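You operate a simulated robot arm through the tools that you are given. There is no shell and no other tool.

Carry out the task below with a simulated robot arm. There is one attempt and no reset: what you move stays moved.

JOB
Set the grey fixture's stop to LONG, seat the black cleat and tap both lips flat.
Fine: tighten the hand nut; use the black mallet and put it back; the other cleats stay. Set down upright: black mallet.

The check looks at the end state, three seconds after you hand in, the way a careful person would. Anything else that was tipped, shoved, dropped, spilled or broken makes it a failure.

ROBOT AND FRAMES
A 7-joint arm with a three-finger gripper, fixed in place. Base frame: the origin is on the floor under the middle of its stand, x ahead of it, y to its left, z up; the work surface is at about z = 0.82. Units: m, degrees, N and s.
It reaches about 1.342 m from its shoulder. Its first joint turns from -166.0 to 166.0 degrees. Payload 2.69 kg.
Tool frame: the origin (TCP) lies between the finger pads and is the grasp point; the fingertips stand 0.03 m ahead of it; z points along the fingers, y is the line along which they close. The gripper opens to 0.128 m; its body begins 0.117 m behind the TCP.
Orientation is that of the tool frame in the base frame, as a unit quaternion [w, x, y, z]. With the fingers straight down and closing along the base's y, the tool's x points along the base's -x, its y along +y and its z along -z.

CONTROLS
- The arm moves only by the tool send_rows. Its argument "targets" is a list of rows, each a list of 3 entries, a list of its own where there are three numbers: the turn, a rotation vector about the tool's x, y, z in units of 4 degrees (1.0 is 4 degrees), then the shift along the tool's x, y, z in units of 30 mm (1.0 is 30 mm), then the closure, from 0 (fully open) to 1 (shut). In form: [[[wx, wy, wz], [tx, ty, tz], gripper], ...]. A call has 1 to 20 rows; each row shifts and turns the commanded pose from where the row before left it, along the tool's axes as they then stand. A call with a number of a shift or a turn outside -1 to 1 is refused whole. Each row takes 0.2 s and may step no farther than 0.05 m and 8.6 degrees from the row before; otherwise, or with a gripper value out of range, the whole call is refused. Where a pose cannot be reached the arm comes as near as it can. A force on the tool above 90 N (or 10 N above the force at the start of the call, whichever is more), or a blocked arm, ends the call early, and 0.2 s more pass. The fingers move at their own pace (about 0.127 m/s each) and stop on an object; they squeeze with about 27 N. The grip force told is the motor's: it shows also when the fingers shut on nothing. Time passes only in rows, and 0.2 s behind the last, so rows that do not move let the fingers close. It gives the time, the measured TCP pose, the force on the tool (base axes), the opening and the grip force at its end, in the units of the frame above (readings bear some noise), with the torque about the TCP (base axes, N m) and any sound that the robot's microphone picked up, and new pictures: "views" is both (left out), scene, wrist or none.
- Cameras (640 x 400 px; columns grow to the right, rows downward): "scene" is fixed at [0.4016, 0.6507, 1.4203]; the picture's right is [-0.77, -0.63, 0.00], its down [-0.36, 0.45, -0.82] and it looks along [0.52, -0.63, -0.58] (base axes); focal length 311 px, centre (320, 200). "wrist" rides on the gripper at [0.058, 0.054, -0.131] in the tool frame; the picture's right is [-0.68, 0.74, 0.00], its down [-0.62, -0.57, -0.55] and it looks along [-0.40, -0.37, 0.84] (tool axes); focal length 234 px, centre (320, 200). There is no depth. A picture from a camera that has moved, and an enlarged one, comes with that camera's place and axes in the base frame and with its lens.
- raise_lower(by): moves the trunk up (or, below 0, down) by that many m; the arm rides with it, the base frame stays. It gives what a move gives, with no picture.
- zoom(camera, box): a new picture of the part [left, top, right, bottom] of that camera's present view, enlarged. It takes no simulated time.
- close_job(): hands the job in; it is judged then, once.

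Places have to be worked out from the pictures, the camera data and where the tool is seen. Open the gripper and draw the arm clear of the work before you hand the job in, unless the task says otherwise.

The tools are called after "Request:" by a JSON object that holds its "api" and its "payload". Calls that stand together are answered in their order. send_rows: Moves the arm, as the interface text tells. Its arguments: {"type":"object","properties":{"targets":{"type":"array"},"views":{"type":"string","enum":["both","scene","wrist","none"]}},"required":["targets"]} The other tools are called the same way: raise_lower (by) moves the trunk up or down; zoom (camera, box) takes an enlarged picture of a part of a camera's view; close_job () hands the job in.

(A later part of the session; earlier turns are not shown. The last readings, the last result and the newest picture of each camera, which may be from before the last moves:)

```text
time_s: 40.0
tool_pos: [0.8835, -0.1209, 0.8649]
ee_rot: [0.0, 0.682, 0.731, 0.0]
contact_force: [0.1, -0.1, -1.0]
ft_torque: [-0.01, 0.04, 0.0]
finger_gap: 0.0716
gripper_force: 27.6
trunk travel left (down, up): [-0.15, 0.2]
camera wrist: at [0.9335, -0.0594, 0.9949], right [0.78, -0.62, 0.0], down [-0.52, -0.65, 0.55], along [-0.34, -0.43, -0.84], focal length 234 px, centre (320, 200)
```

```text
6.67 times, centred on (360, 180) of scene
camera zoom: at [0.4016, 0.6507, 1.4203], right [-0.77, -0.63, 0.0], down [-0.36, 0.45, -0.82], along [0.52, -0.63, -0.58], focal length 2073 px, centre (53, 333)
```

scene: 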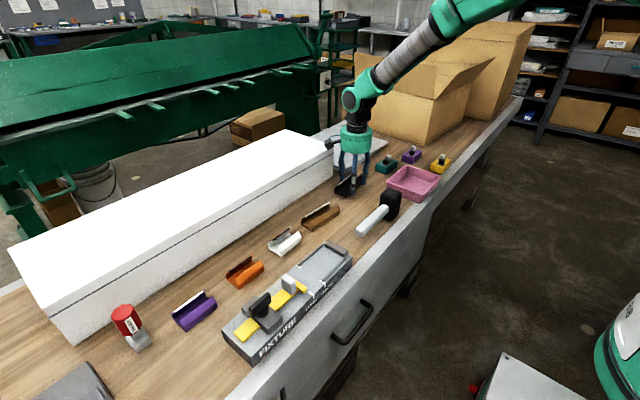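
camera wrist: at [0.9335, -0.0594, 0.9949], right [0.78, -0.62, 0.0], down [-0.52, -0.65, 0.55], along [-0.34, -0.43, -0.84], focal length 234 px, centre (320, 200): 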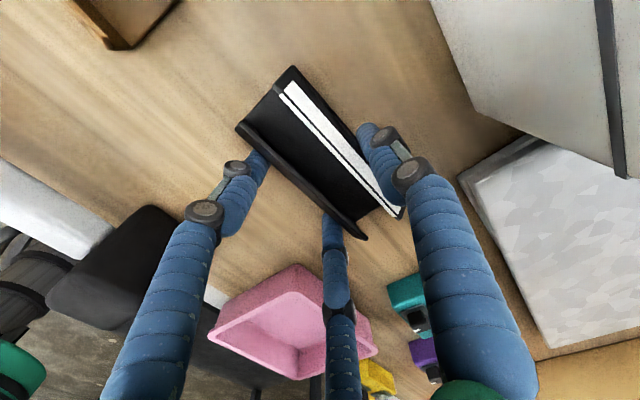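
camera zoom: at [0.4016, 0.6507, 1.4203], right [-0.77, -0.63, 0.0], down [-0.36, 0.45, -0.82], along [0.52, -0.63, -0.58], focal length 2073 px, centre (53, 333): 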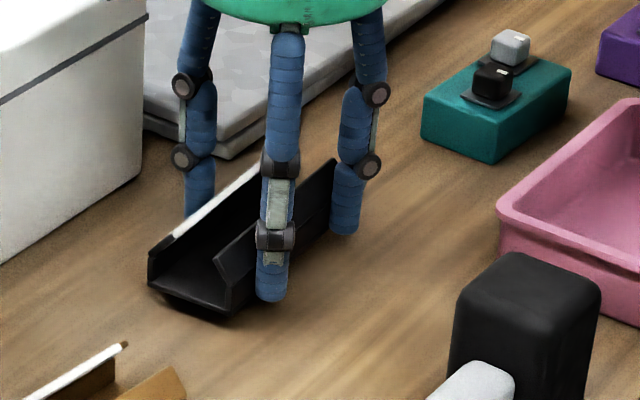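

The cleat is off the bench and held at the same gap. I lift further at a moderate pace.

Request:
{"api": "send_rows", "payload": {"targets": [[[0, 0, 0], [0, 0, -0.3], 1], [[0, 0, 0], [0, 0, -0.5], 1], [[0, 0, 0], [0, 0, -0.6], 1], [[0, 0, 0], [0, 0, -0.6], 1], [[0, 0, 0], [0, 0, -0.6], 1], [[0, 0, 0], [0, 0, -0.4], 1], [[0, 0, 0], [0, 0, 0], 1]], "views": "both"}}

Request:
{"api": "zoom", "payload": {"camera": "scene", "box": [320, 110, 400, 190]}}

Request:
{"api": "zoom", "payload": {"camera": "wrist", "box": [200, 60, 420, 260]}}

```text
time_s: 41.6
tool_pos: [0.8842, -0.1225, 0.9553]
ee_rot: [0.0, 0.682, 0.731, 0.0]
contact_force: [-0.3, 0.8, -1.5]
ft_torque: [0.02, -0.03, -0.03]
finger_gap: 0.0715
gripper_force: 27.1
trunk travel left (down, up): [-0.15, 0.2]
camera wrist: at [0.9329, -0.06, 1.0851], right [0.78, -0.62, 0.0], down [-0.52, -0.65, 0.55], along [-0.34, -0.43, -0.84], focal length 234 px, centre (320, 200)
```

scene: 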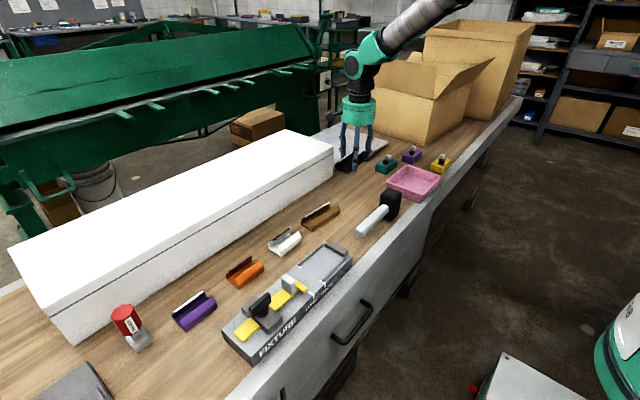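
wrist: 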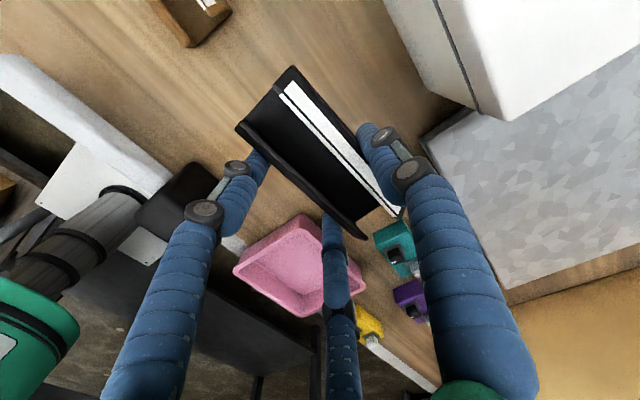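

```text
5.00 times, centred on (360, 150) of scene
camera zoom: at [0.4016, 0.6507, 1.4203], right [-0.77, -0.63, 0.0], down [-0.36, 0.45, -0.82], along [0.52, -0.63, -0.58], focal length 1555 px, centre (120, 450)
```

zoom: 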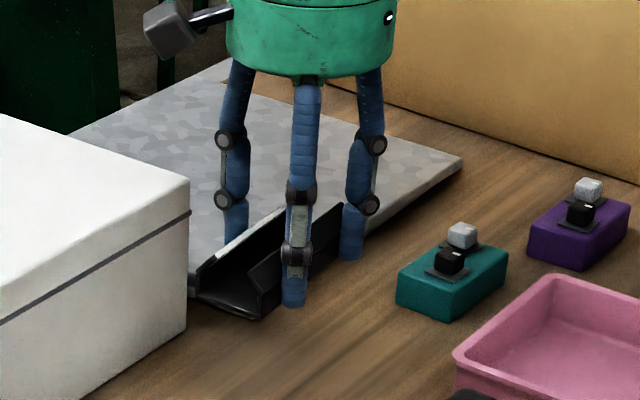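

```text
2.00 times, centred on (310, 160) of wrist
camera zoom: at [0.9329, -0.06, 1.0851], right [0.78, -0.62, 0.0], down [-0.52, -0.65, 0.55], along [-0.34, -0.43, -0.84], focal length 468 px, centre (340, 280)
```

zoom: 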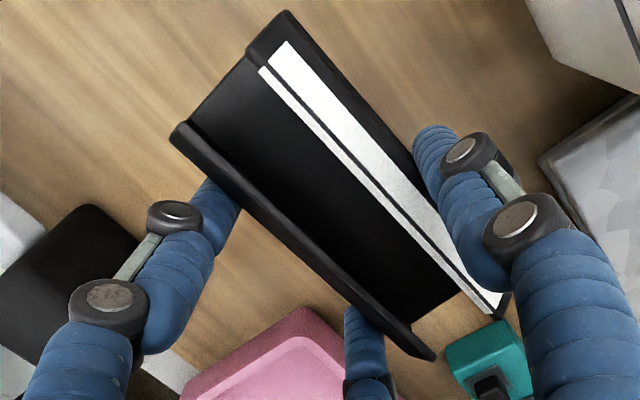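

The cleat is firmly held (gap unchanged, same place in the hand). I raise a bit more, square the yaw, and carry it over toward the fixture bed.

Request:
{"api": "send_rows", "payload": {"targets": [[[0, 0, 0.5], [0, 0, -0.7], 1], [[0, 0, 0.5], [0, 0, -0.7], 1], [[0, 0, 0], [0.4, -0.15, 0], 1], [[0, 0, 0], [0.8, -0.35, 0], 1], [[0, 0, 0], [0.8, -0.35, 0], 1], [[0, 0, 0], [0.8, -0.35, 0], 1], [[0, 0, 0], [0.8, -0.35, 0], 1], [[0, 0, 0], [0.8, -0.35, 0], 1], [[0, 0, 0], [0.8, -0.35, 0], 1], [[0, 0, 0], [0.8, -0.35, 0], 1], [[0, 0, 0], [0.8, -0.35, 0], 1], [[0, 0, 0], [0.8, -0.35, 0], 1], [[0, 0, 0], [0.8, -0.35, 0], 1], [[0, 0, 0], [0.8, -0.35, 0], 1], [[0, 0, 0], [0.8, -0.35, 0], 1], [[0, 0, 0], [0.8, -0.35, 0], 1], [[0, 0, 0], [0.8, -0.35, 0], 1], [[0, 0, 0], [0.8, -0.35, 0], 1], [[0, 0, 0], [0.2, -0.1, 0], 1], [[0, 0, 0], [0, 0, 0], 1]], "views": "both"}}

Request:
{"api": "zoom", "payload": {"camera": "wrist", "box": [200, 60, 420, 260]}}

Request:
{"api": "zoom", "payload": {"camera": "scene", "box": [260, 200, 360, 300]}}

```text
time_s: 45.8
tool_pos: [0.7188, 0.2562, 0.9962]
ee_rot: [0.0, 0.707, 0.707, 0.0]
contact_force: [0.0, 0.7, -1.4]
ft_torque: [-0.03, 0.01, 0.02]
finger_gap: 0.071
gripper_force: 27.0
trunk travel left (down, up): [-0.15, 0.2]
camera wrist: at [0.7721, 0.3146, 1.1262], right [0.74, -0.68, 0.0], down [-0.57, -0.62, 0.55], along [-0.37, -0.4, -0.84], focal length 234 px, centre (320, 200)
```

scene: 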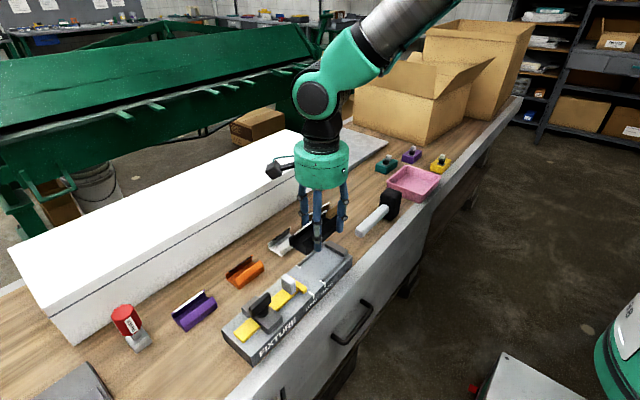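
wrist: 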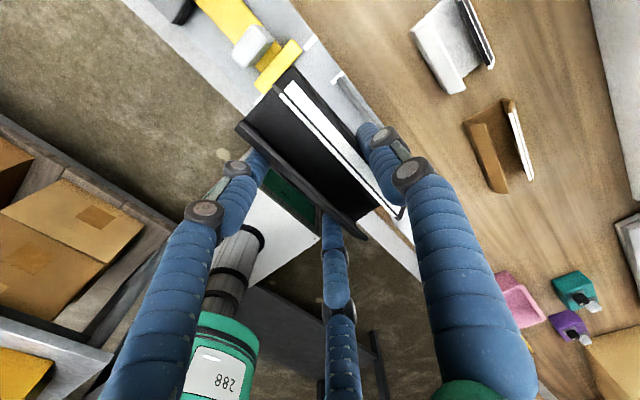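

```text
2.00 times, centred on (310, 160) of wrist
camera zoom: at [0.7721, 0.3146, 1.1262], right [0.74, -0.68, 0.0], down [-0.57, -0.62, 0.55], along [-0.37, -0.4, -0.84], focal length 468 px, centre (340, 280)
```

zoom: 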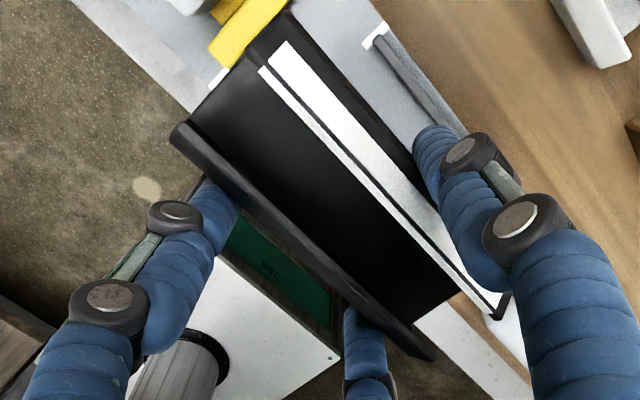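

```text
4.00 times, centred on (310, 250) of scene
camera zoom: at [0.4016, 0.6507, 1.4203], right [-0.77, -0.63, 0.0], down [-0.36, 0.45, -0.82], along [0.52, -0.63, -0.58], focal length 1244 px, centre (360, 0)
```

zoom: 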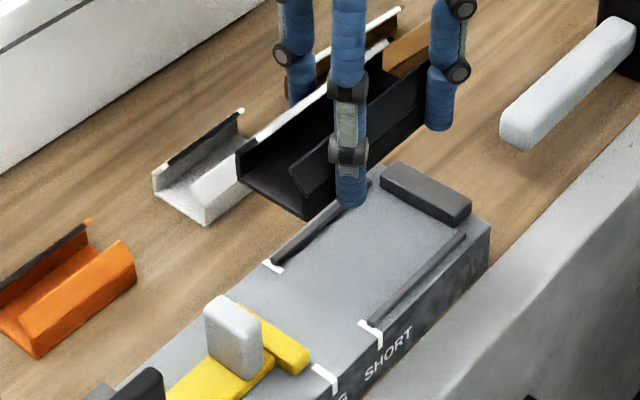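

The cleat hangs square above the bed. I lower it to about 35 mm above the bed and check its ends against the stop and the end block.

Request:
{"api": "send_rows", "payload": {"targets": [[[0, 0, 0], [0, 0, 0.6], 1], [[0, 0, 0], [0, 0, 0.7], 1], [[0, 0, 0], [0, 0, 0.7], 1], [[0, 0, 0], [0, 0, 0.4], 1], [[0, 0, 0], [0, 0, 0], 1]], "views": "both"}}

Request:
{"api": "zoom", "payload": {"camera": "wrist", "box": [200, 60, 420, 260]}}

Request:
{"api": "zoom", "payload": {"camera": "scene", "box": [280, 220, 360, 300]}}

```text
time_s: 47.0
tool_pos: [0.7195, 0.2557, 0.9242]
ee_rot: [0.0, 0.707, 0.708, 0.0]
contact_force: [-1.7, 0.2, -0.8]
ft_torque: [0.0, 0.02, 0.0]
finger_gap: 0.0714
gripper_force: 27.3
trunk travel left (down, up): [-0.15, 0.2]
camera wrist: at [0.7725, 0.3146, 1.0539], right [0.74, -0.68, 0.0], down [-0.57, -0.62, 0.55], along [-0.37, -0.4, -0.84], focal length 234 px, centre (320, 200)
```

scene: 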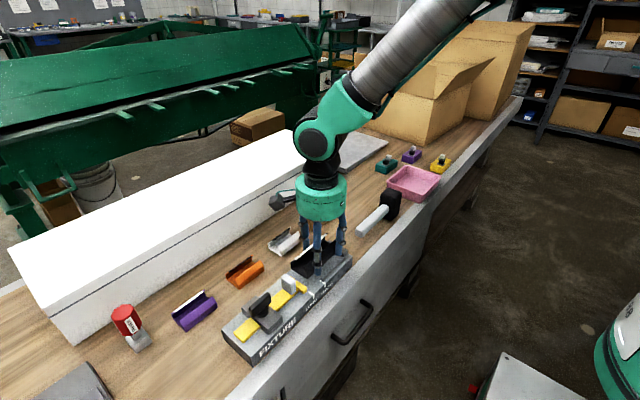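
wrist: 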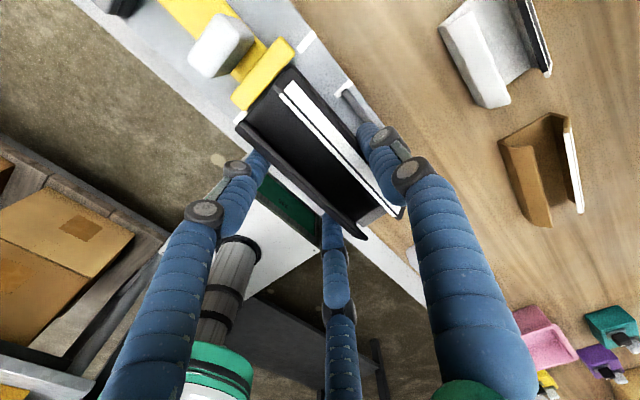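

```text
2.00 times, centred on (310, 160) of wrist
camera zoom: at [0.7725, 0.3146, 1.0539], right [0.74, -0.68, 0.0], down [-0.57, -0.62, 0.55], along [-0.37, -0.4, -0.84], focal length 468 px, centre (340, 280)
```

zoom: 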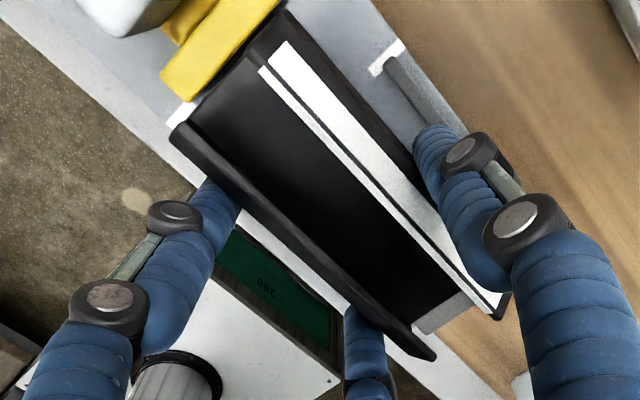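

```text
5.00 times, centred on (320, 260) of scene
camera zoom: at [0.4016, 0.6507, 1.4203], right [-0.77, -0.63, 0.0], down [-0.36, 0.45, -0.82], along [0.52, -0.63, -0.58], focal length 1555 px, centre (320, -100)
```

zoom: 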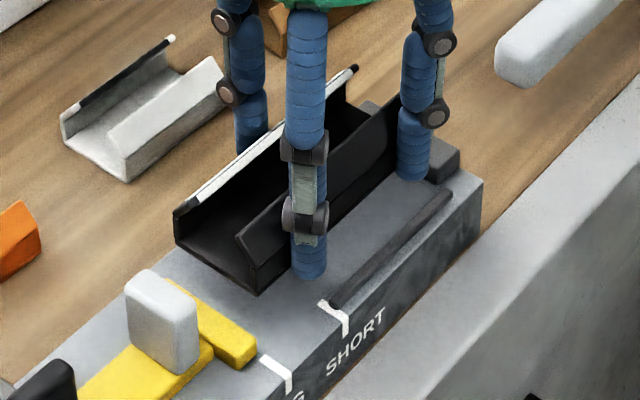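

The cleat is centred between stop and end block (about 6 mm spare each end) and about 2 mm too far +x. I correct that and lower to just above the bed.

Request:
{"api": "send_rows", "payload": {"targets": [[[0, 0, 0], [0, -0.07, 0.4], 1], [[0, 0, 0], [0, 0, 0.3], 1], [[0, 0, 0], [0, 0, 0.15], 1], [[0, 0, 0], [0, 0, 0], 1]], "views": "both"}}

Request:
{"api": "zoom", "payload": {"camera": "wrist", "box": [200, 60, 420, 260]}}

Request:
{"api": "zoom", "payload": {"camera": "scene", "box": [280, 220, 360, 300]}}

```text
time_s: 48.0
tool_pos: [0.7177, 0.2567, 0.8983]
ee_rot: [0.001, 0.707, 0.707, 0.0]
contact_force: [0.4, -0.4, -0.4]
ft_torque: [-0.01, -0.01, 0.0]
finger_gap: 0.0712
gripper_force: 27.0
trunk travel left (down, up): [-0.15, 0.2]
camera wrist: at [0.7712, 0.3152, 1.0282], right [0.74, -0.68, 0.0], down [-0.57, -0.62, 0.55], along [-0.37, -0.4, -0.84], focal length 234 px, centre (320, 200)
```

scene: 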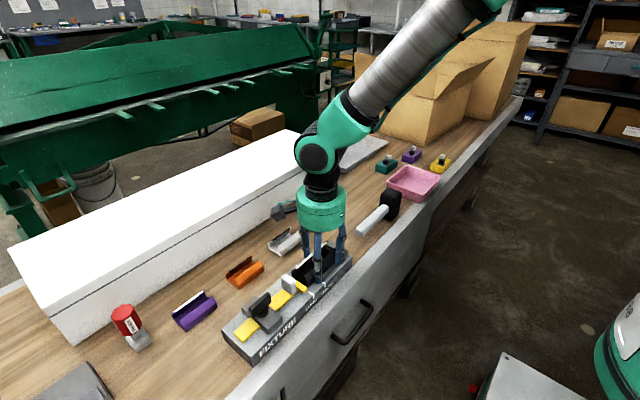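
wrist: 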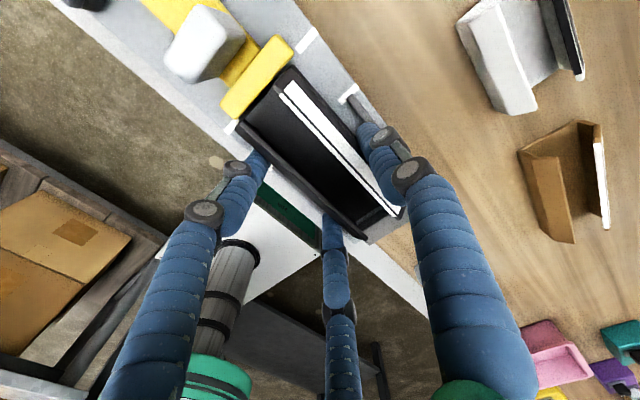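

```text
2.00 times, centred on (310, 160) of wrist
camera zoom: at [0.7712, 0.3152, 1.0282], right [0.74, -0.68, 0.0], down [-0.57, -0.62, 0.55], along [-0.37, -0.4, -0.84], focal length 468 px, centre (340, 280)
```

zoom: 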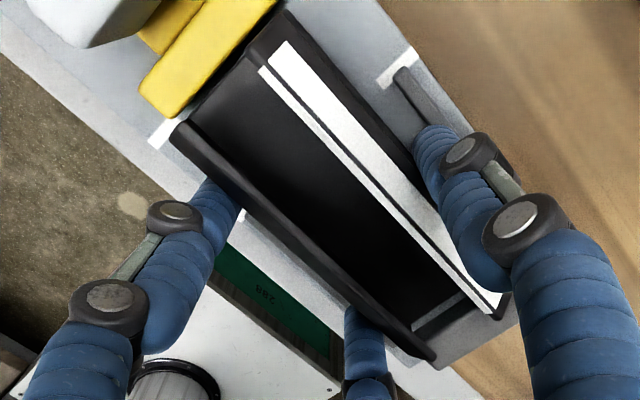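

```text
5.00 times, centred on (320, 260) of scene
camera zoom: at [0.4016, 0.6507, 1.4203], right [-0.77, -0.63, 0.0], down [-0.36, 0.45, -0.82], along [0.52, -0.63, -0.58], focal length 1555 px, centre (320, -100)
```

zoom: 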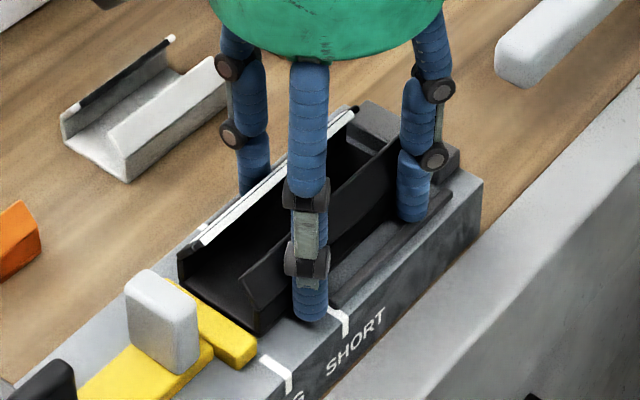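

About 6 mm remains to the bed and clearances look good all round. I lower in 2 mm steps, watching for contact force.

Request:
{"api": "send_rows", "payload": {"targets": [[[0, 0, 0], [0, 0, 0.06], 1], [[0, 0, 0], [0, 0, 0.06], 1], [[0, 0, 0], [0, 0, 0.04], 1], [[0, 0, 0], [0, 0, 0], 1]], "views": "scene"}}

Request:
{"api": "zoom", "payload": {"camera": "scene", "box": [280, 240, 340, 300]}}

```text
time_s: 49.0
tool_pos: [0.7167, 0.2566, 0.8924]
ee_rot: [0.0, 0.707, 0.708, 0.0]
contact_force: [0.6, 0.4, 1.1]
ft_torque: [-0.13, 0.06, 0.04]
finger_gap: 0.0712
gripper_force: 27.1
trunk travel left (down, up): [-0.15, 0.2]
```

scene: 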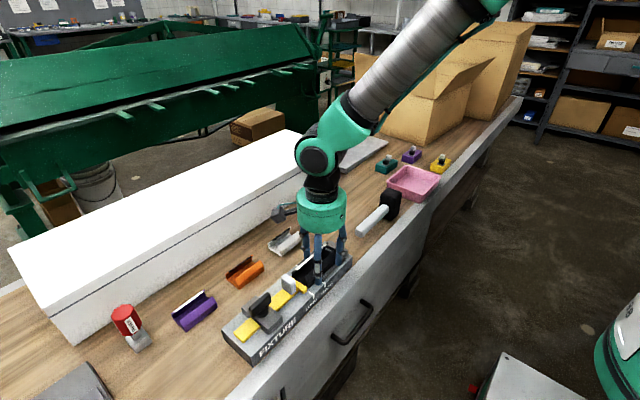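

```text
6.67 times, centred on (310, 270) of scene
camera zoom: at [0.4016, 0.6507, 1.4203], right [-0.77, -0.63, 0.0], down [-0.36, 0.45, -0.82], along [0.52, -0.63, -0.58], focal length 2073 px, centre (387, -267)
```

zoom: 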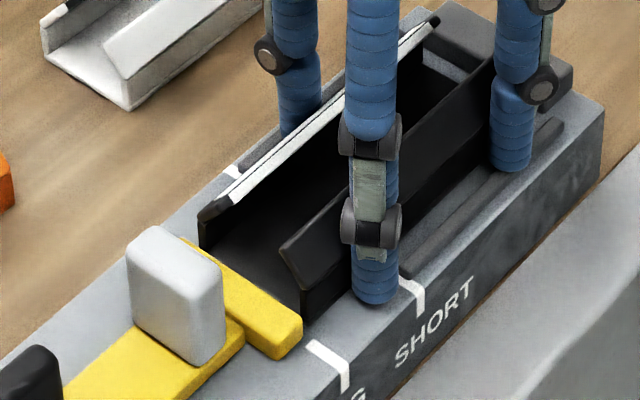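

Contact is just beginning (small torque). I lower another millimetre or so to confirm it touches down.

Request:
{"api": "send_rows", "payload": {"targets": [[[0, 0, 0], [0, 0, 0.04], 1], [[0, 0, 0], [0, 0, 0], 1]], "views": "none"}}

```text
time_s: 49.6
tool_pos: [0.7168, 0.2569, 0.8941]
ee_rot: [0.0, 0.708, 0.707, 0.0]
contact_force: [-0.8, -5.1, 14.6]
ft_torque: [-0.89, 0.39, 0.05]
finger_gap: 0.0714
gripper_force: 27.1
trunk travel left (down, up): [-0.15, 0.2]
```

A fingertip has met the rib (14.6 N, off-centre), with the cleat's bottom within about 1–2 mm of the bed. I ease up 1 mm and open the fingers to set it down.

Request:
{"api": "send_rows", "payload": {"targets": [[[0, 0, 0], [0, 0, -0.04], 1], [[0, 0, 0], [0, 0, 0], 0.44], [[0, 0, 0], [0, 0, 0], 0.4], [[0, 0, 0], [0, 0, 0], 0.3], [[0, 0, 0], [0, 0, 0], 0.25], [[0, 0, 0], [0, 0, 0], 0.25]], "views": "both"}}

Request:
{"api": "zoom", "payload": {"camera": "scene", "box": [280, 230, 360, 300]}}

Request:
{"api": "zoom", "payload": {"camera": "wrist", "box": [200, 60, 420, 260]}}

```text
time_s: 51.0
tool_pos: [0.7163, 0.2564, 0.8928]
ee_rot: [0.0, 0.707, 0.707, 0.0]
contact_force: [-0.2, -0.4, -0.4]
ft_torque: [-0.03, -0.03, -0.02]
finger_gap: 0.0961
gripper_force: 0.0
trunk travel left (down, up): [-0.15, 0.2]
camera wrist: at [0.7703, 0.3154, 1.0241], right [0.74, -0.68, 0.0], down [-0.57, -0.62, 0.55], along [-0.37, -0.4, -0.84], focal length 234 px, centre (320, 200)
```

scene: 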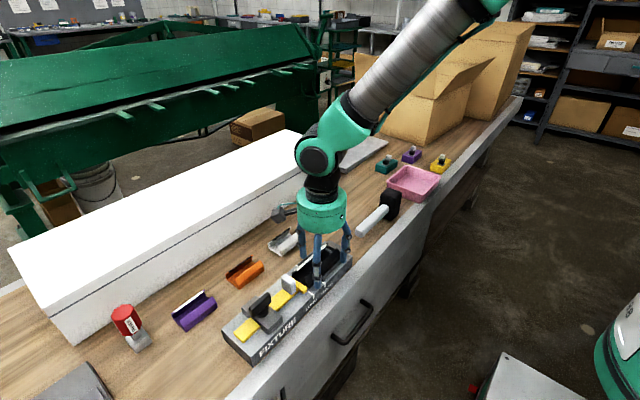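
wrist: 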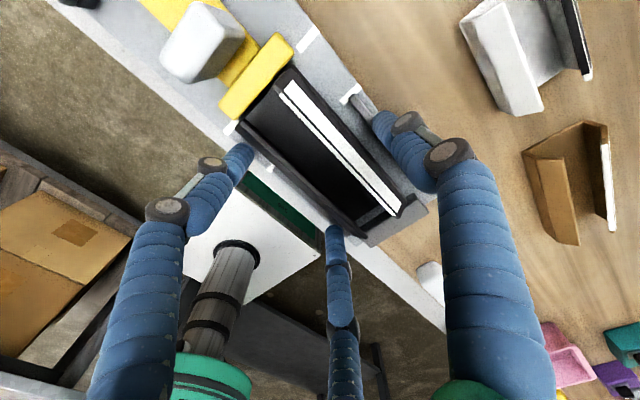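

```text
5.71 times, centred on (320, 265) of scene
camera zoom: at [0.4016, 0.6507, 1.4203], right [-0.77, -0.63, 0.0], down [-0.36, 0.45, -0.82], along [0.52, -0.63, -0.58], focal length 1777 px, centre (320, -171)
```

zoom: 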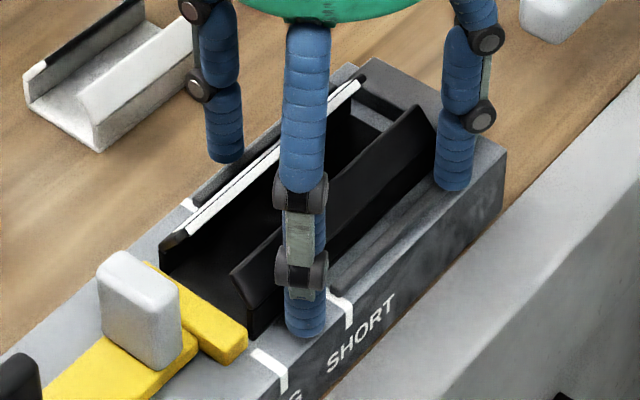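

```text
2.00 times, centred on (310, 160) of wrist
camera zoom: at [0.7703, 0.3154, 1.0241], right [0.74, -0.68, 0.0], down [-0.57, -0.62, 0.55], along [-0.37, -0.4, -0.84], focal length 468 px, centre (340, 280)
```

zoom: 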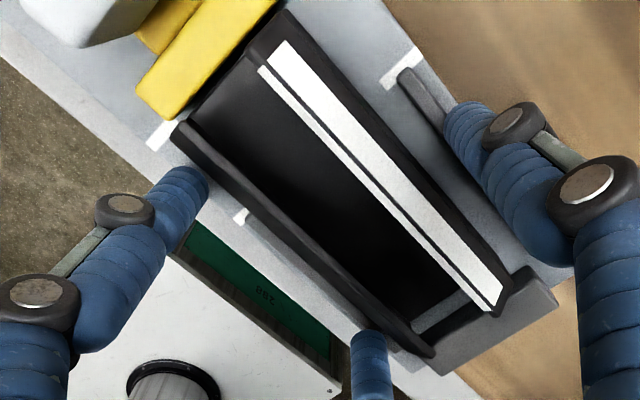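

The cleat is released and appears to rest in the bed between the ribs. I rise straight up and inspect how it sits.

Request:
{"api": "send_rows", "payload": {"targets": [[[0, 0, 0], [0, 0, -0.5], 0.22], [[0, 0, 0], [0, 0, -0.8], 0.22], [[0, 0, 0], [0, 0, -1], 0.22], [[0, 0, 0], [0, 0, -1], 0.22], [[0, 0, 0], [0, 0, -1], 0.22], [[0, 0, 0], [0, 0, -0.7], 0.22], [[0, 0, 0], [0, 0, 0], 0.22]], "views": "both"}}

Request:
{"api": "zoom", "payload": {"camera": "scene", "box": [280, 230, 360, 300]}}

Request:
{"api": "zoom", "payload": {"camera": "wrist", "box": [220, 40, 400, 180]}}

```text
time_s: 52.6
tool_pos: [0.717, 0.2563, 1.0441]
ee_rot: [0.0, 0.708, 0.706, 0.0]
contact_force: [0.2, -1.0, -0.1]
ft_torque: [-0.01, 0.0, 0.0]
finger_gap: 0.1002
gripper_force: 0.0
trunk travel left (down, up): [-0.15, 0.2]
camera wrist: at [0.771, 0.3151, 1.1743], right [0.74, -0.68, 0.0], down [-0.57, -0.62, 0.55], along [-0.37, -0.4, -0.84], focal length 234 px, centre (320, 200)
```

scene: 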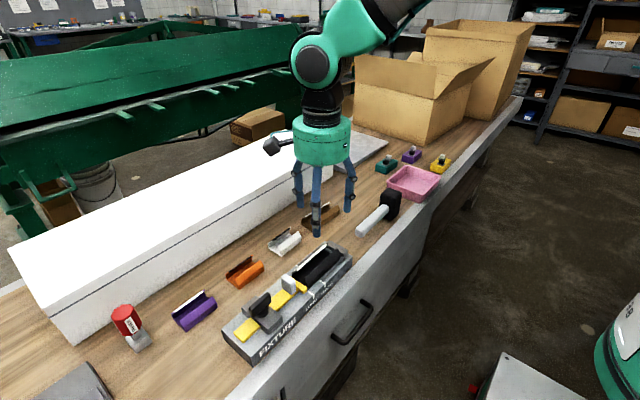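
wrist: 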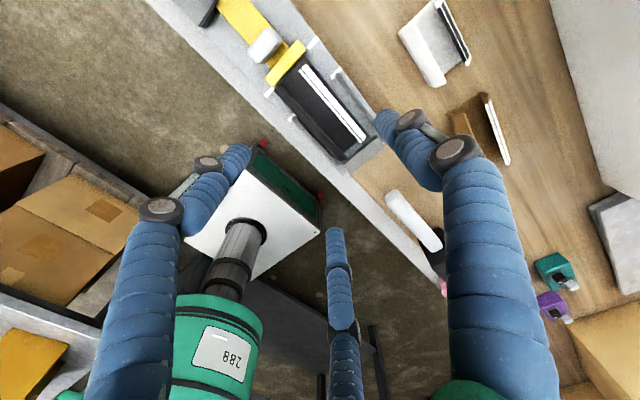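

```text
5.71 times, centred on (320, 265) of scene
camera zoom: at [0.4016, 0.6507, 1.4203], right [-0.77, -0.63, 0.0], down [-0.36, 0.45, -0.82], along [0.52, -0.63, -0.58], focal length 1777 px, centre (320, -171)
```

zoom: 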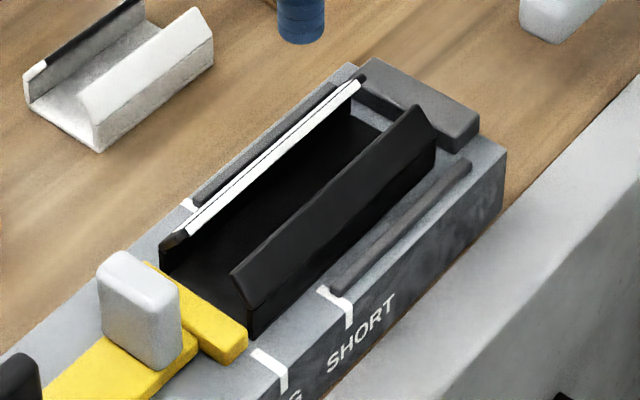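

```text
2.86 times, centred on (310, 110) of wrist
camera zoom: at [0.771, 0.3151, 1.1743], right [0.74, -0.68, 0.0], down [-0.57, -0.62, 0.55], along [-0.37, -0.4, -0.84], focal length 669 px, centre (349, 457)
```

zoom: 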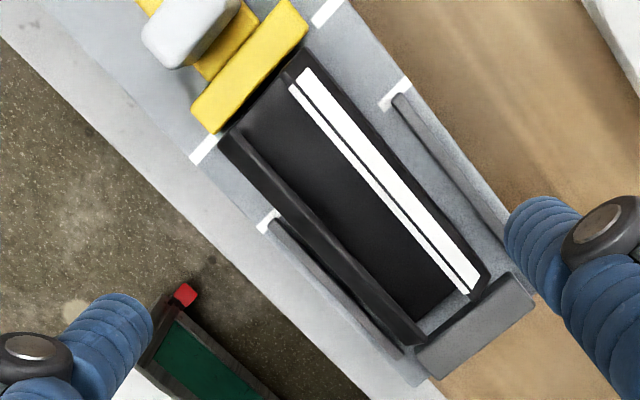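

The cleat sits square in the bed between ribs, stop and end block. Next is the mallet: I turn the hand so the fingers will avoid the handle and move above the mallet head for a close look.

Request:
{"api": "send_rows", "payload": {"targets": [[[0, 0, -0.95], [0, 0, 0], 0], [[0, 0, -0.95], [0, 0, 0], 0], [[0, 0, -0.95], [0, 0, 0], 0], [[0, 0, -0.95], [0, 0, 0], 0], [[0, 0, -0.95], [0, 0, 0], 0], [[0, 0, -0.95], [0, 0, 0], 0], [[0, 0, -0.95], [0, 0, 0], 0], [[0, 0, -0.85], [0, 0, 0], 0], [[0, 0, 0], [-0.85, -0.475, 0], 0], [[0, 0, 0], [-0.85, -0.475, 0], 0], [[0, 0, 0], [-0.85, -0.475, 0], 0], [[0, 0, 0], [-0.85, -0.475, 0], 0], [[0, 0, 0], [-0.85, -0.475, 0], 0], [[0, 0, 0], [-0.85, -0.475, 0], 0], [[0, 0, 0], [-0.85, -0.475, 0], 0], [[0, 0, 0], [-0.85, -0.475, 0], 0], [[0, 0, 0], [-0.85, -0.475, 0], 0], [[0, 0, 0], [-0.85, -0.475, 0], 0], [[0, 0, 0], [0, 0, 0], 0]], "views": "both"}}

Request:
{"api": "zoom", "payload": {"camera": "wrist", "box": [220, 20, 420, 220]}}

Request:
{"api": "zoom", "payload": {"camera": "scene", "box": [350, 170, 430, 240]}}

```text
time_s: 56.6
tool_pos: [0.72, -0.0354, 1.0437]
ee_rot: [0.0, 0.499, 0.866, 0.0]
contact_force: [-0.1, 0.0, -0.7]
ft_torque: [0.03, 0.01, -0.01]
finger_gap: 0.128
gripper_force: 0.0
trunk travel left (down, up): [-0.15, 0.2]
camera wrist: at [0.7372, 0.0414, 1.1744], right [0.98, -0.22, 0.0], down [-0.18, -0.82, 0.55], along [-0.12, -0.54, -0.84], focal length 234 px, centre (320, 200)
```

scene: 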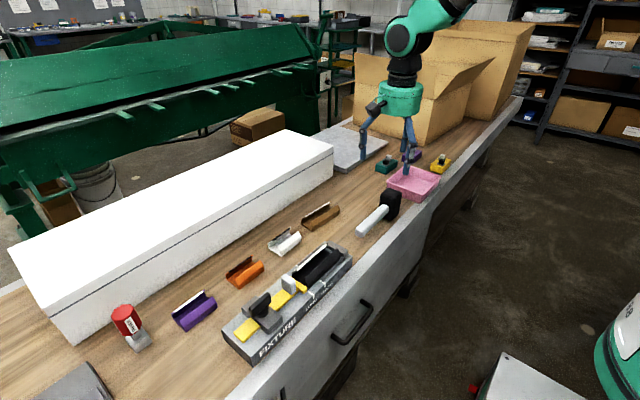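
wrist: 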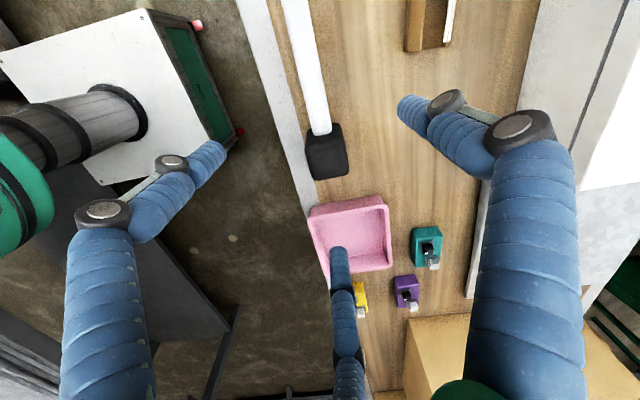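

```text
2.00 times, centred on (320, 120) of wrist
camera zoom: at [0.7372, 0.0414, 1.1744], right [0.98, -0.22, 0.0], down [-0.18, -0.82, 0.55], along [-0.12, -0.54, -0.84], focal length 468 px, centre (320, 360)
```

zoom: 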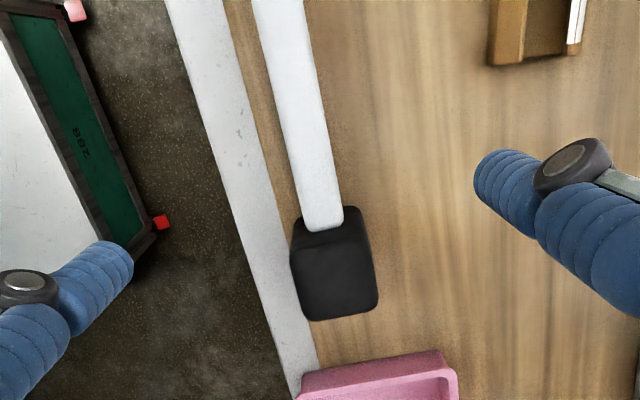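

```text
5.71 times, centred on (390, 205) of scene
camera zoom: at [0.4016, 0.6507, 1.4203], right [-0.77, -0.63, 0.0], down [-0.36, 0.45, -0.82], along [0.52, -0.63, -0.58], focal length 1777 px, centre (-80, 171)
```

zoom: 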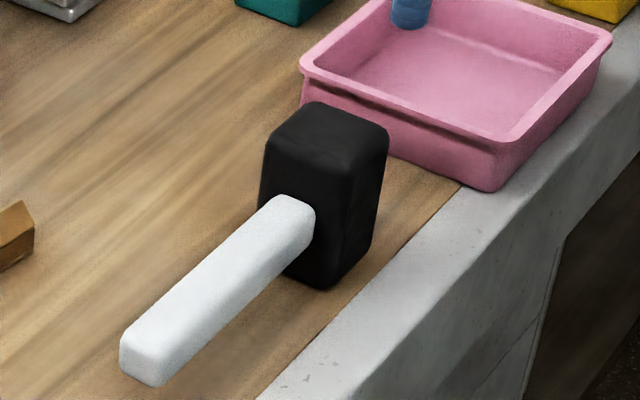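

The mallet head measures about 45 × 50 mm, centred near (0.7225, −0.078) with top at z≈0.897 and its handle pointing +y at x≈0.719. I set a partial opening, centre over the head and lower to just above it.

Request:
{"api": "send_rows", "payload": {"targets": [[[0, 0, 0], [-0.6, -0.3, 0], 0.3], [[0, 0, 0], [-0.6, -0.29, 0], 0.3], [[0, 0, 0], [0, 0, 0.8], 0.3], [[0, 0, 0], [0, 0, 0.9], 0.3], [[0, 0, 0], [0, 0, 0.8], 0.3], [[0, 0, 0], [0, 0, 0.5], 0.3], [[0, 0, 0], [0, 0, 0], 0.3]], "views": "both"}}

Request:
{"api": "zoom", "payload": {"camera": "wrist", "box": [220, 60, 420, 240]}}

Request:
{"api": "zoom", "payload": {"camera": "scene", "box": [350, 150, 430, 230]}}

```text
time_s: 58.2
tool_pos: [0.724, -0.0742, 0.9541]
ee_rot: [-0.001, 0.5, 0.866, 0.0]
contact_force: [-0.4, 0.0, -0.2]
ft_torque: [0.01, 0.02, 0.0]
finger_gap: 0.0898
gripper_force: 0.1
trunk travel left (down, up): [-0.15, 0.2]
camera wrist: at [0.7409, 0.0025, 1.0844], right [0.98, -0.22, 0.0], down [-0.18, -0.82, 0.55], along [-0.12, -0.54, -0.84], focal length 234 px, centre (320, 200)
```

scene: 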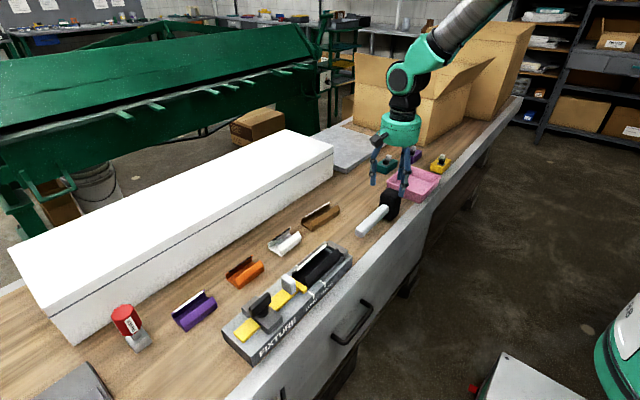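
wrist: 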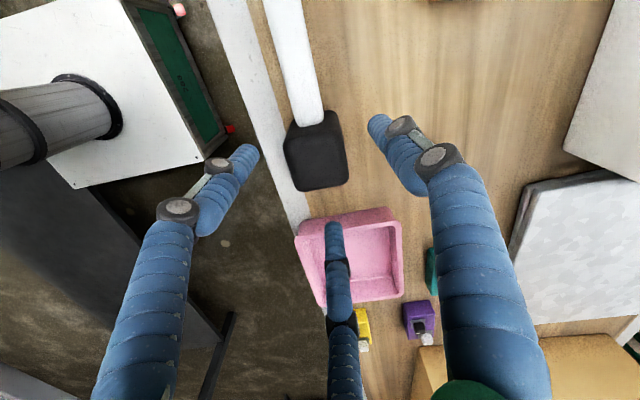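

```text
2.22 times, centred on (320, 150) of wrist
camera zoom: at [0.7409, 0.0025, 1.0844], right [0.98, -0.22, 0.0], down [-0.18, -0.82, 0.55], along [-0.12, -0.54, -0.84], focal length 520 px, centre (320, 311)
```

zoom: 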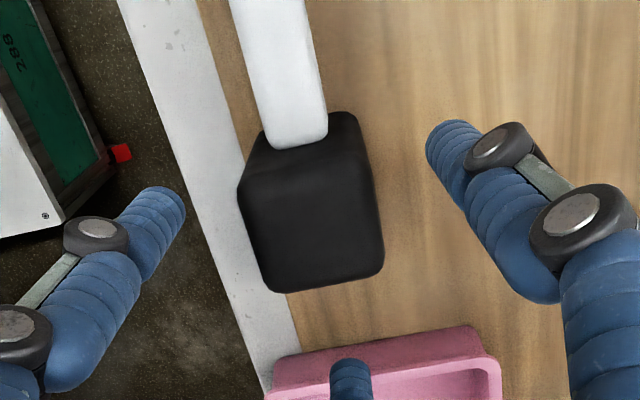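

```text
5.00 times, centred on (390, 190) of scene
camera zoom: at [0.4016, 0.6507, 1.4203], right [-0.77, -0.63, 0.0], down [-0.36, 0.45, -0.82], along [0.52, -0.63, -0.58], focal length 1555 px, centre (-30, 250)
```

zoom: 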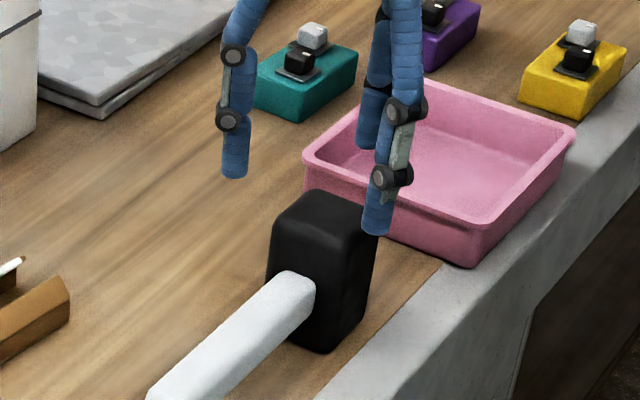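

The fingers are placed around the head with the handle between two of them. I fine-centre, descend so the tips are at mid-head (z≈0.85), and then close.

Request:
{"api": "send_rows", "payload": {"targets": [[[0, 0, 0], [-0.065, -0.115, 0.4], 0.3], [[0, 0, 0], [0, 0, 0.8], 0.3], [[0, 0, 0], [0, 0, 0.8], 0.3], [[0, 0, 0], [0, 0, 0.47], 0.3], [[0, 0, 0], [0, 0, 0], 0.3]], "views": "both"}}

Request:
{"api": "zoom", "payload": {"camera": "wrist", "box": [220, 60, 420, 240]}}

Request:
{"api": "zoom", "payload": {"camera": "scene", "box": [350, 150, 430, 230]}}

```text
time_s: 59.4
tool_pos: [0.7217, -0.079, 0.8799]
ee_rot: [0.0, 0.499, 0.866, 0.0]
contact_force: [-0.8, 0.1, -0.6]
ft_torque: [0.0, 0.01, 0.01]
finger_gap: 0.0897
gripper_force: 0.0
trunk travel left (down, up): [-0.15, 0.2]
camera wrist: at [0.7389, -0.0019, 1.01], right [0.98, -0.22, 0.0], down [-0.18, -0.82, 0.55], along [-0.12, -0.54, -0.84], focal length 234 px, centre (320, 200)
```

scene: 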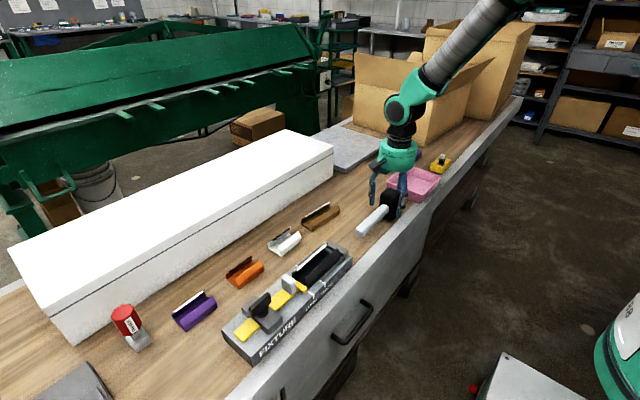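
wrist: 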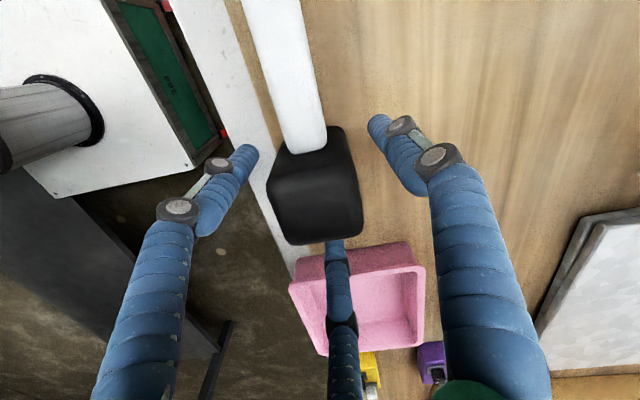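

```text
2.22 times, centred on (320, 150) of wrist
camera zoom: at [0.7389, -0.0019, 1.01], right [0.98, -0.22, 0.0], down [-0.18, -0.82, 0.55], along [-0.12, -0.54, -0.84], focal length 520 px, centre (320, 311)
```

zoom: 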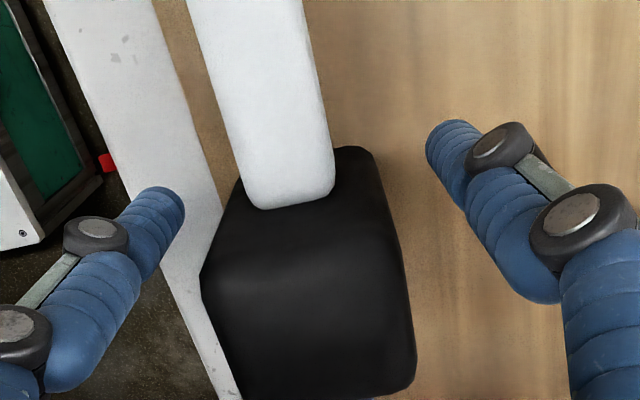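

```text
5.00 times, centred on (390, 190) of scene
camera zoom: at [0.4016, 0.6507, 1.4203], right [-0.77, -0.63, 0.0], down [-0.36, 0.45, -0.82], along [0.52, -0.63, -0.58], focal length 1555 px, centre (-30, 250)
```

zoom: 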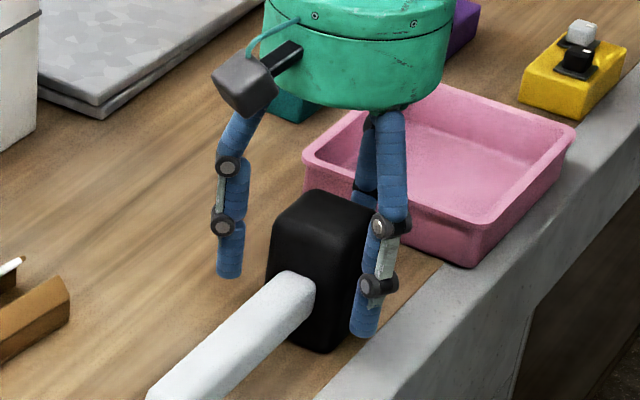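

No contact so far; the fingers surround the head and clear the tray. I close on the head and read the loads.

Request:
{"api": "send_rows", "payload": {"targets": [[[0, 0, 0], [0, 0, 0], 0.4], [[0, 0, 0], [0, 0, 0], 0.5], [[0, 0, 0], [0, 0, 0], 0.6], [[0, 0, 0], [0, 0, 0], 0.8], [[0, 0, 0], [0, 0, 0], 1], [[0, 0, 0], [0, 0, 0], 1]], "views": "both"}}

Request:
{"api": "zoom", "payload": {"camera": "scene", "box": [350, 150, 430, 230]}}

Request:
{"api": "zoom", "payload": {"camera": "wrist", "box": [220, 60, 420, 240]}}

```text
time_s: 60.8
tool_pos: [0.722, -0.0791, 0.8796]
ee_rot: [0.0, 0.501, 0.866, 0.0]
contact_force: [-1.5, 1.2, 0.2]
ft_torque: [0.03, 0.02, 0.01]
finger_gap: 0.061
gripper_force: 27.2
trunk travel left (down, up): [-0.15, 0.2]
camera wrist: at [0.7386, -0.0018, 1.0103], right [0.98, -0.22, 0.0], down [-0.18, -0.82, 0.55], along [-0.12, -0.54, -0.84], focal length 234 px, centre (320, 200)
```

scene: 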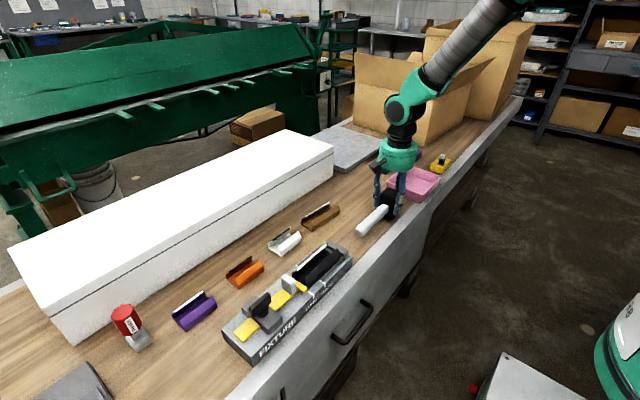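
wrist: 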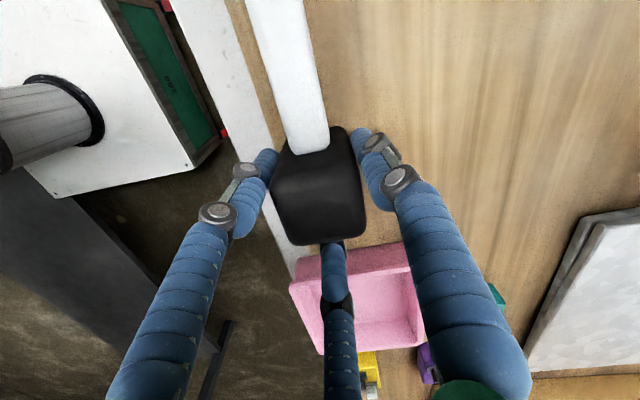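

```text
5.00 times, centred on (390, 190) of scene
camera zoom: at [0.4016, 0.6507, 1.4203], right [-0.77, -0.63, 0.0], down [-0.36, 0.45, -0.82], along [0.52, -0.63, -0.58], focal length 1555 px, centre (-30, 250)
```

zoom: 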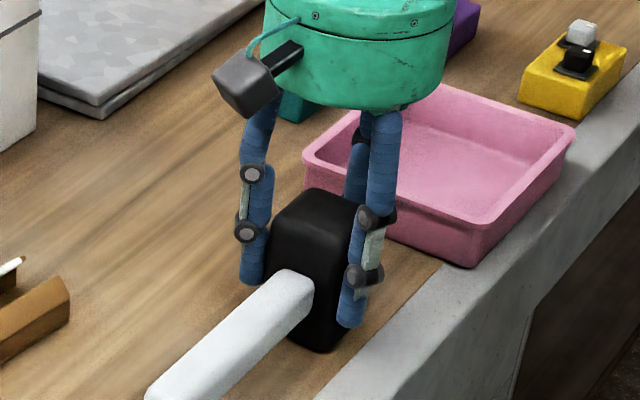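

```text
2.22 times, centred on (320, 150) of wrist
camera zoom: at [0.7386, -0.0018, 1.0103], right [0.98, -0.22, 0.0], down [-0.18, -0.82, 0.55], along [-0.12, -0.54, -0.84], focal length 520 px, centre (320, 311)
```

zoom: 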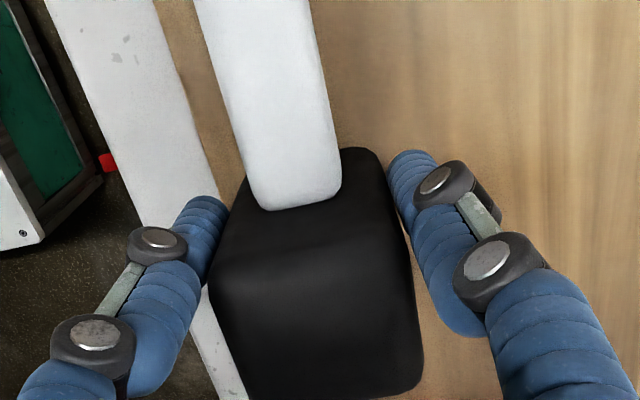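

The head is gripped (gap 61 mm, 27 N) with no side load; home pose of the hand is (0.722, −0.079, 0.880). I lift slowly by about 15 mm and check it holds.

Request:
{"api": "send_rows", "payload": {"targets": [[[0, 0, 0], [0, 0, -0.1], 1], [[0, 0, 0], [0, 0, -0.2], 1], [[0, 0, 0], [0, 0, -0.2], 1], [[0, 0, 0], [0, 0, 0], 1]], "views": "both"}}

Request:
{"api": "zoom", "payload": {"camera": "scene", "box": [350, 150, 430, 230]}}

```text
time_s: 61.8
tool_pos: [0.7218, -0.0779, 0.8934]
ee_rot: [0.0, 0.5, 0.866, 0.0]
contact_force: [0.3, -0.6, -1.8]
ft_torque: [-0.02, 0.02, -0.01]
finger_gap: 0.061
gripper_force: 27.0
trunk travel left (down, up): [-0.15, 0.2]
camera wrist: at [0.7384, -0.001, 1.0254], right [0.98, -0.22, 0.0], down [-0.18, -0.82, 0.55], along [-0.12, -0.54, -0.84], focal length 234 px, centre (320, 200)
```

scene: 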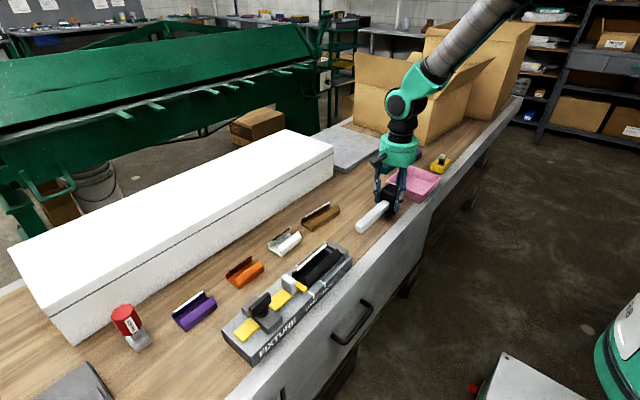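
wrist: 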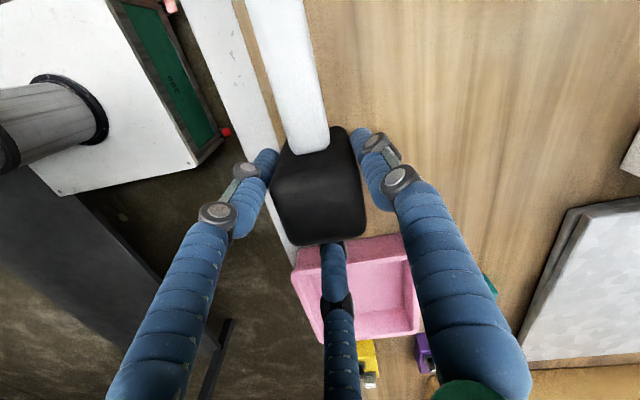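

```text
5.00 times, centred on (390, 190) of scene
camera zoom: at [0.4016, 0.6507, 1.4203], right [-0.77, -0.63, 0.0], down [-0.36, 0.45, -0.82], along [0.52, -0.63, -0.58], focal length 1555 px, centre (-30, 250)
```

zoom: 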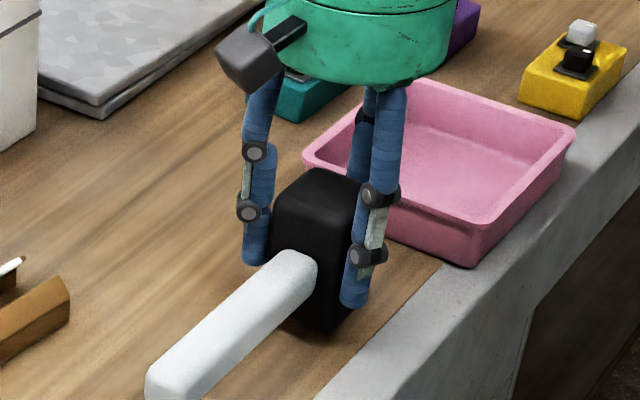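

The mallet is held securely and level. I raise it and swing the handle round to point toward the robot (−x), so it will clear the post and nut while tapping.

Request:
{"api": "send_rows", "payload": {"targets": [[[0, 0, 0], [0, 0, -0.8], 1], [[0, 0, 0], [0, 0, -0.9], 1], [[0, 0, 0], [0, 0, -0.9], 1], [[0, 0, -1], [0, 0, -0.9], 1], [[0, 0, -1], [0, 0, 0], 1], [[0, 0, -1], [0, 0, 0], 1], [[0, 0, -1], [0, 0, 0], 1], [[0, 0, -1], [0, 0, 0], 1], [[0, 0, -1], [0, 0, 0], 1], [[0, 0, -1], [0, 0, 0], 1], [[0, 0, -1], [0, 0, 0], 1], [[0, 0, -1], [0, 0, 0], 1], [[0, 0, -1], [0, 0, 0], 1], [[0, 0, -1], [0, 0, 0], 1], [[0, 0, -1], [0, 0, 0], 1], [[0, 0, -1], [0, 0, 0], 1], [[0, 0, -1], [0, 0, 0], 1], [[0, 0, -1], [0, 0, 0], 1], [[0, 0, -1], [0, 0, 0], 1], [[0, 0, 0], [0, 0, 0], 1]], "views": "scene"}}

```text
time_s: 66.0
tool_pos: [0.7228, -0.0784, 0.9996]
ee_rot: [0.0, -0.037, 0.999, 0.0]
contact_force: [-1.1, 0.5, -1.8]
ft_torque: [-0.01, -0.02, -0.01]
finger_gap: 0.0612
gripper_force: 26.9
trunk travel left (down, up): [-0.15, 0.2]
```

scene: 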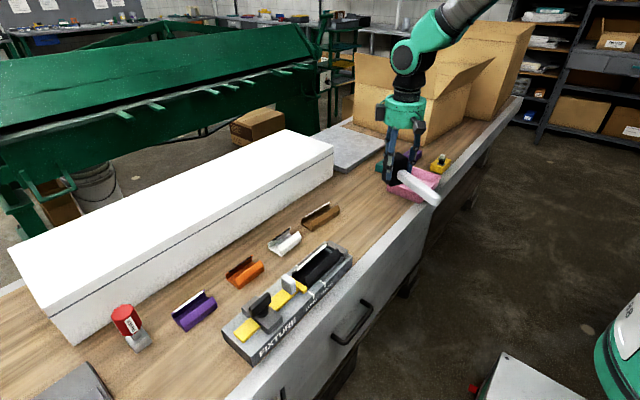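

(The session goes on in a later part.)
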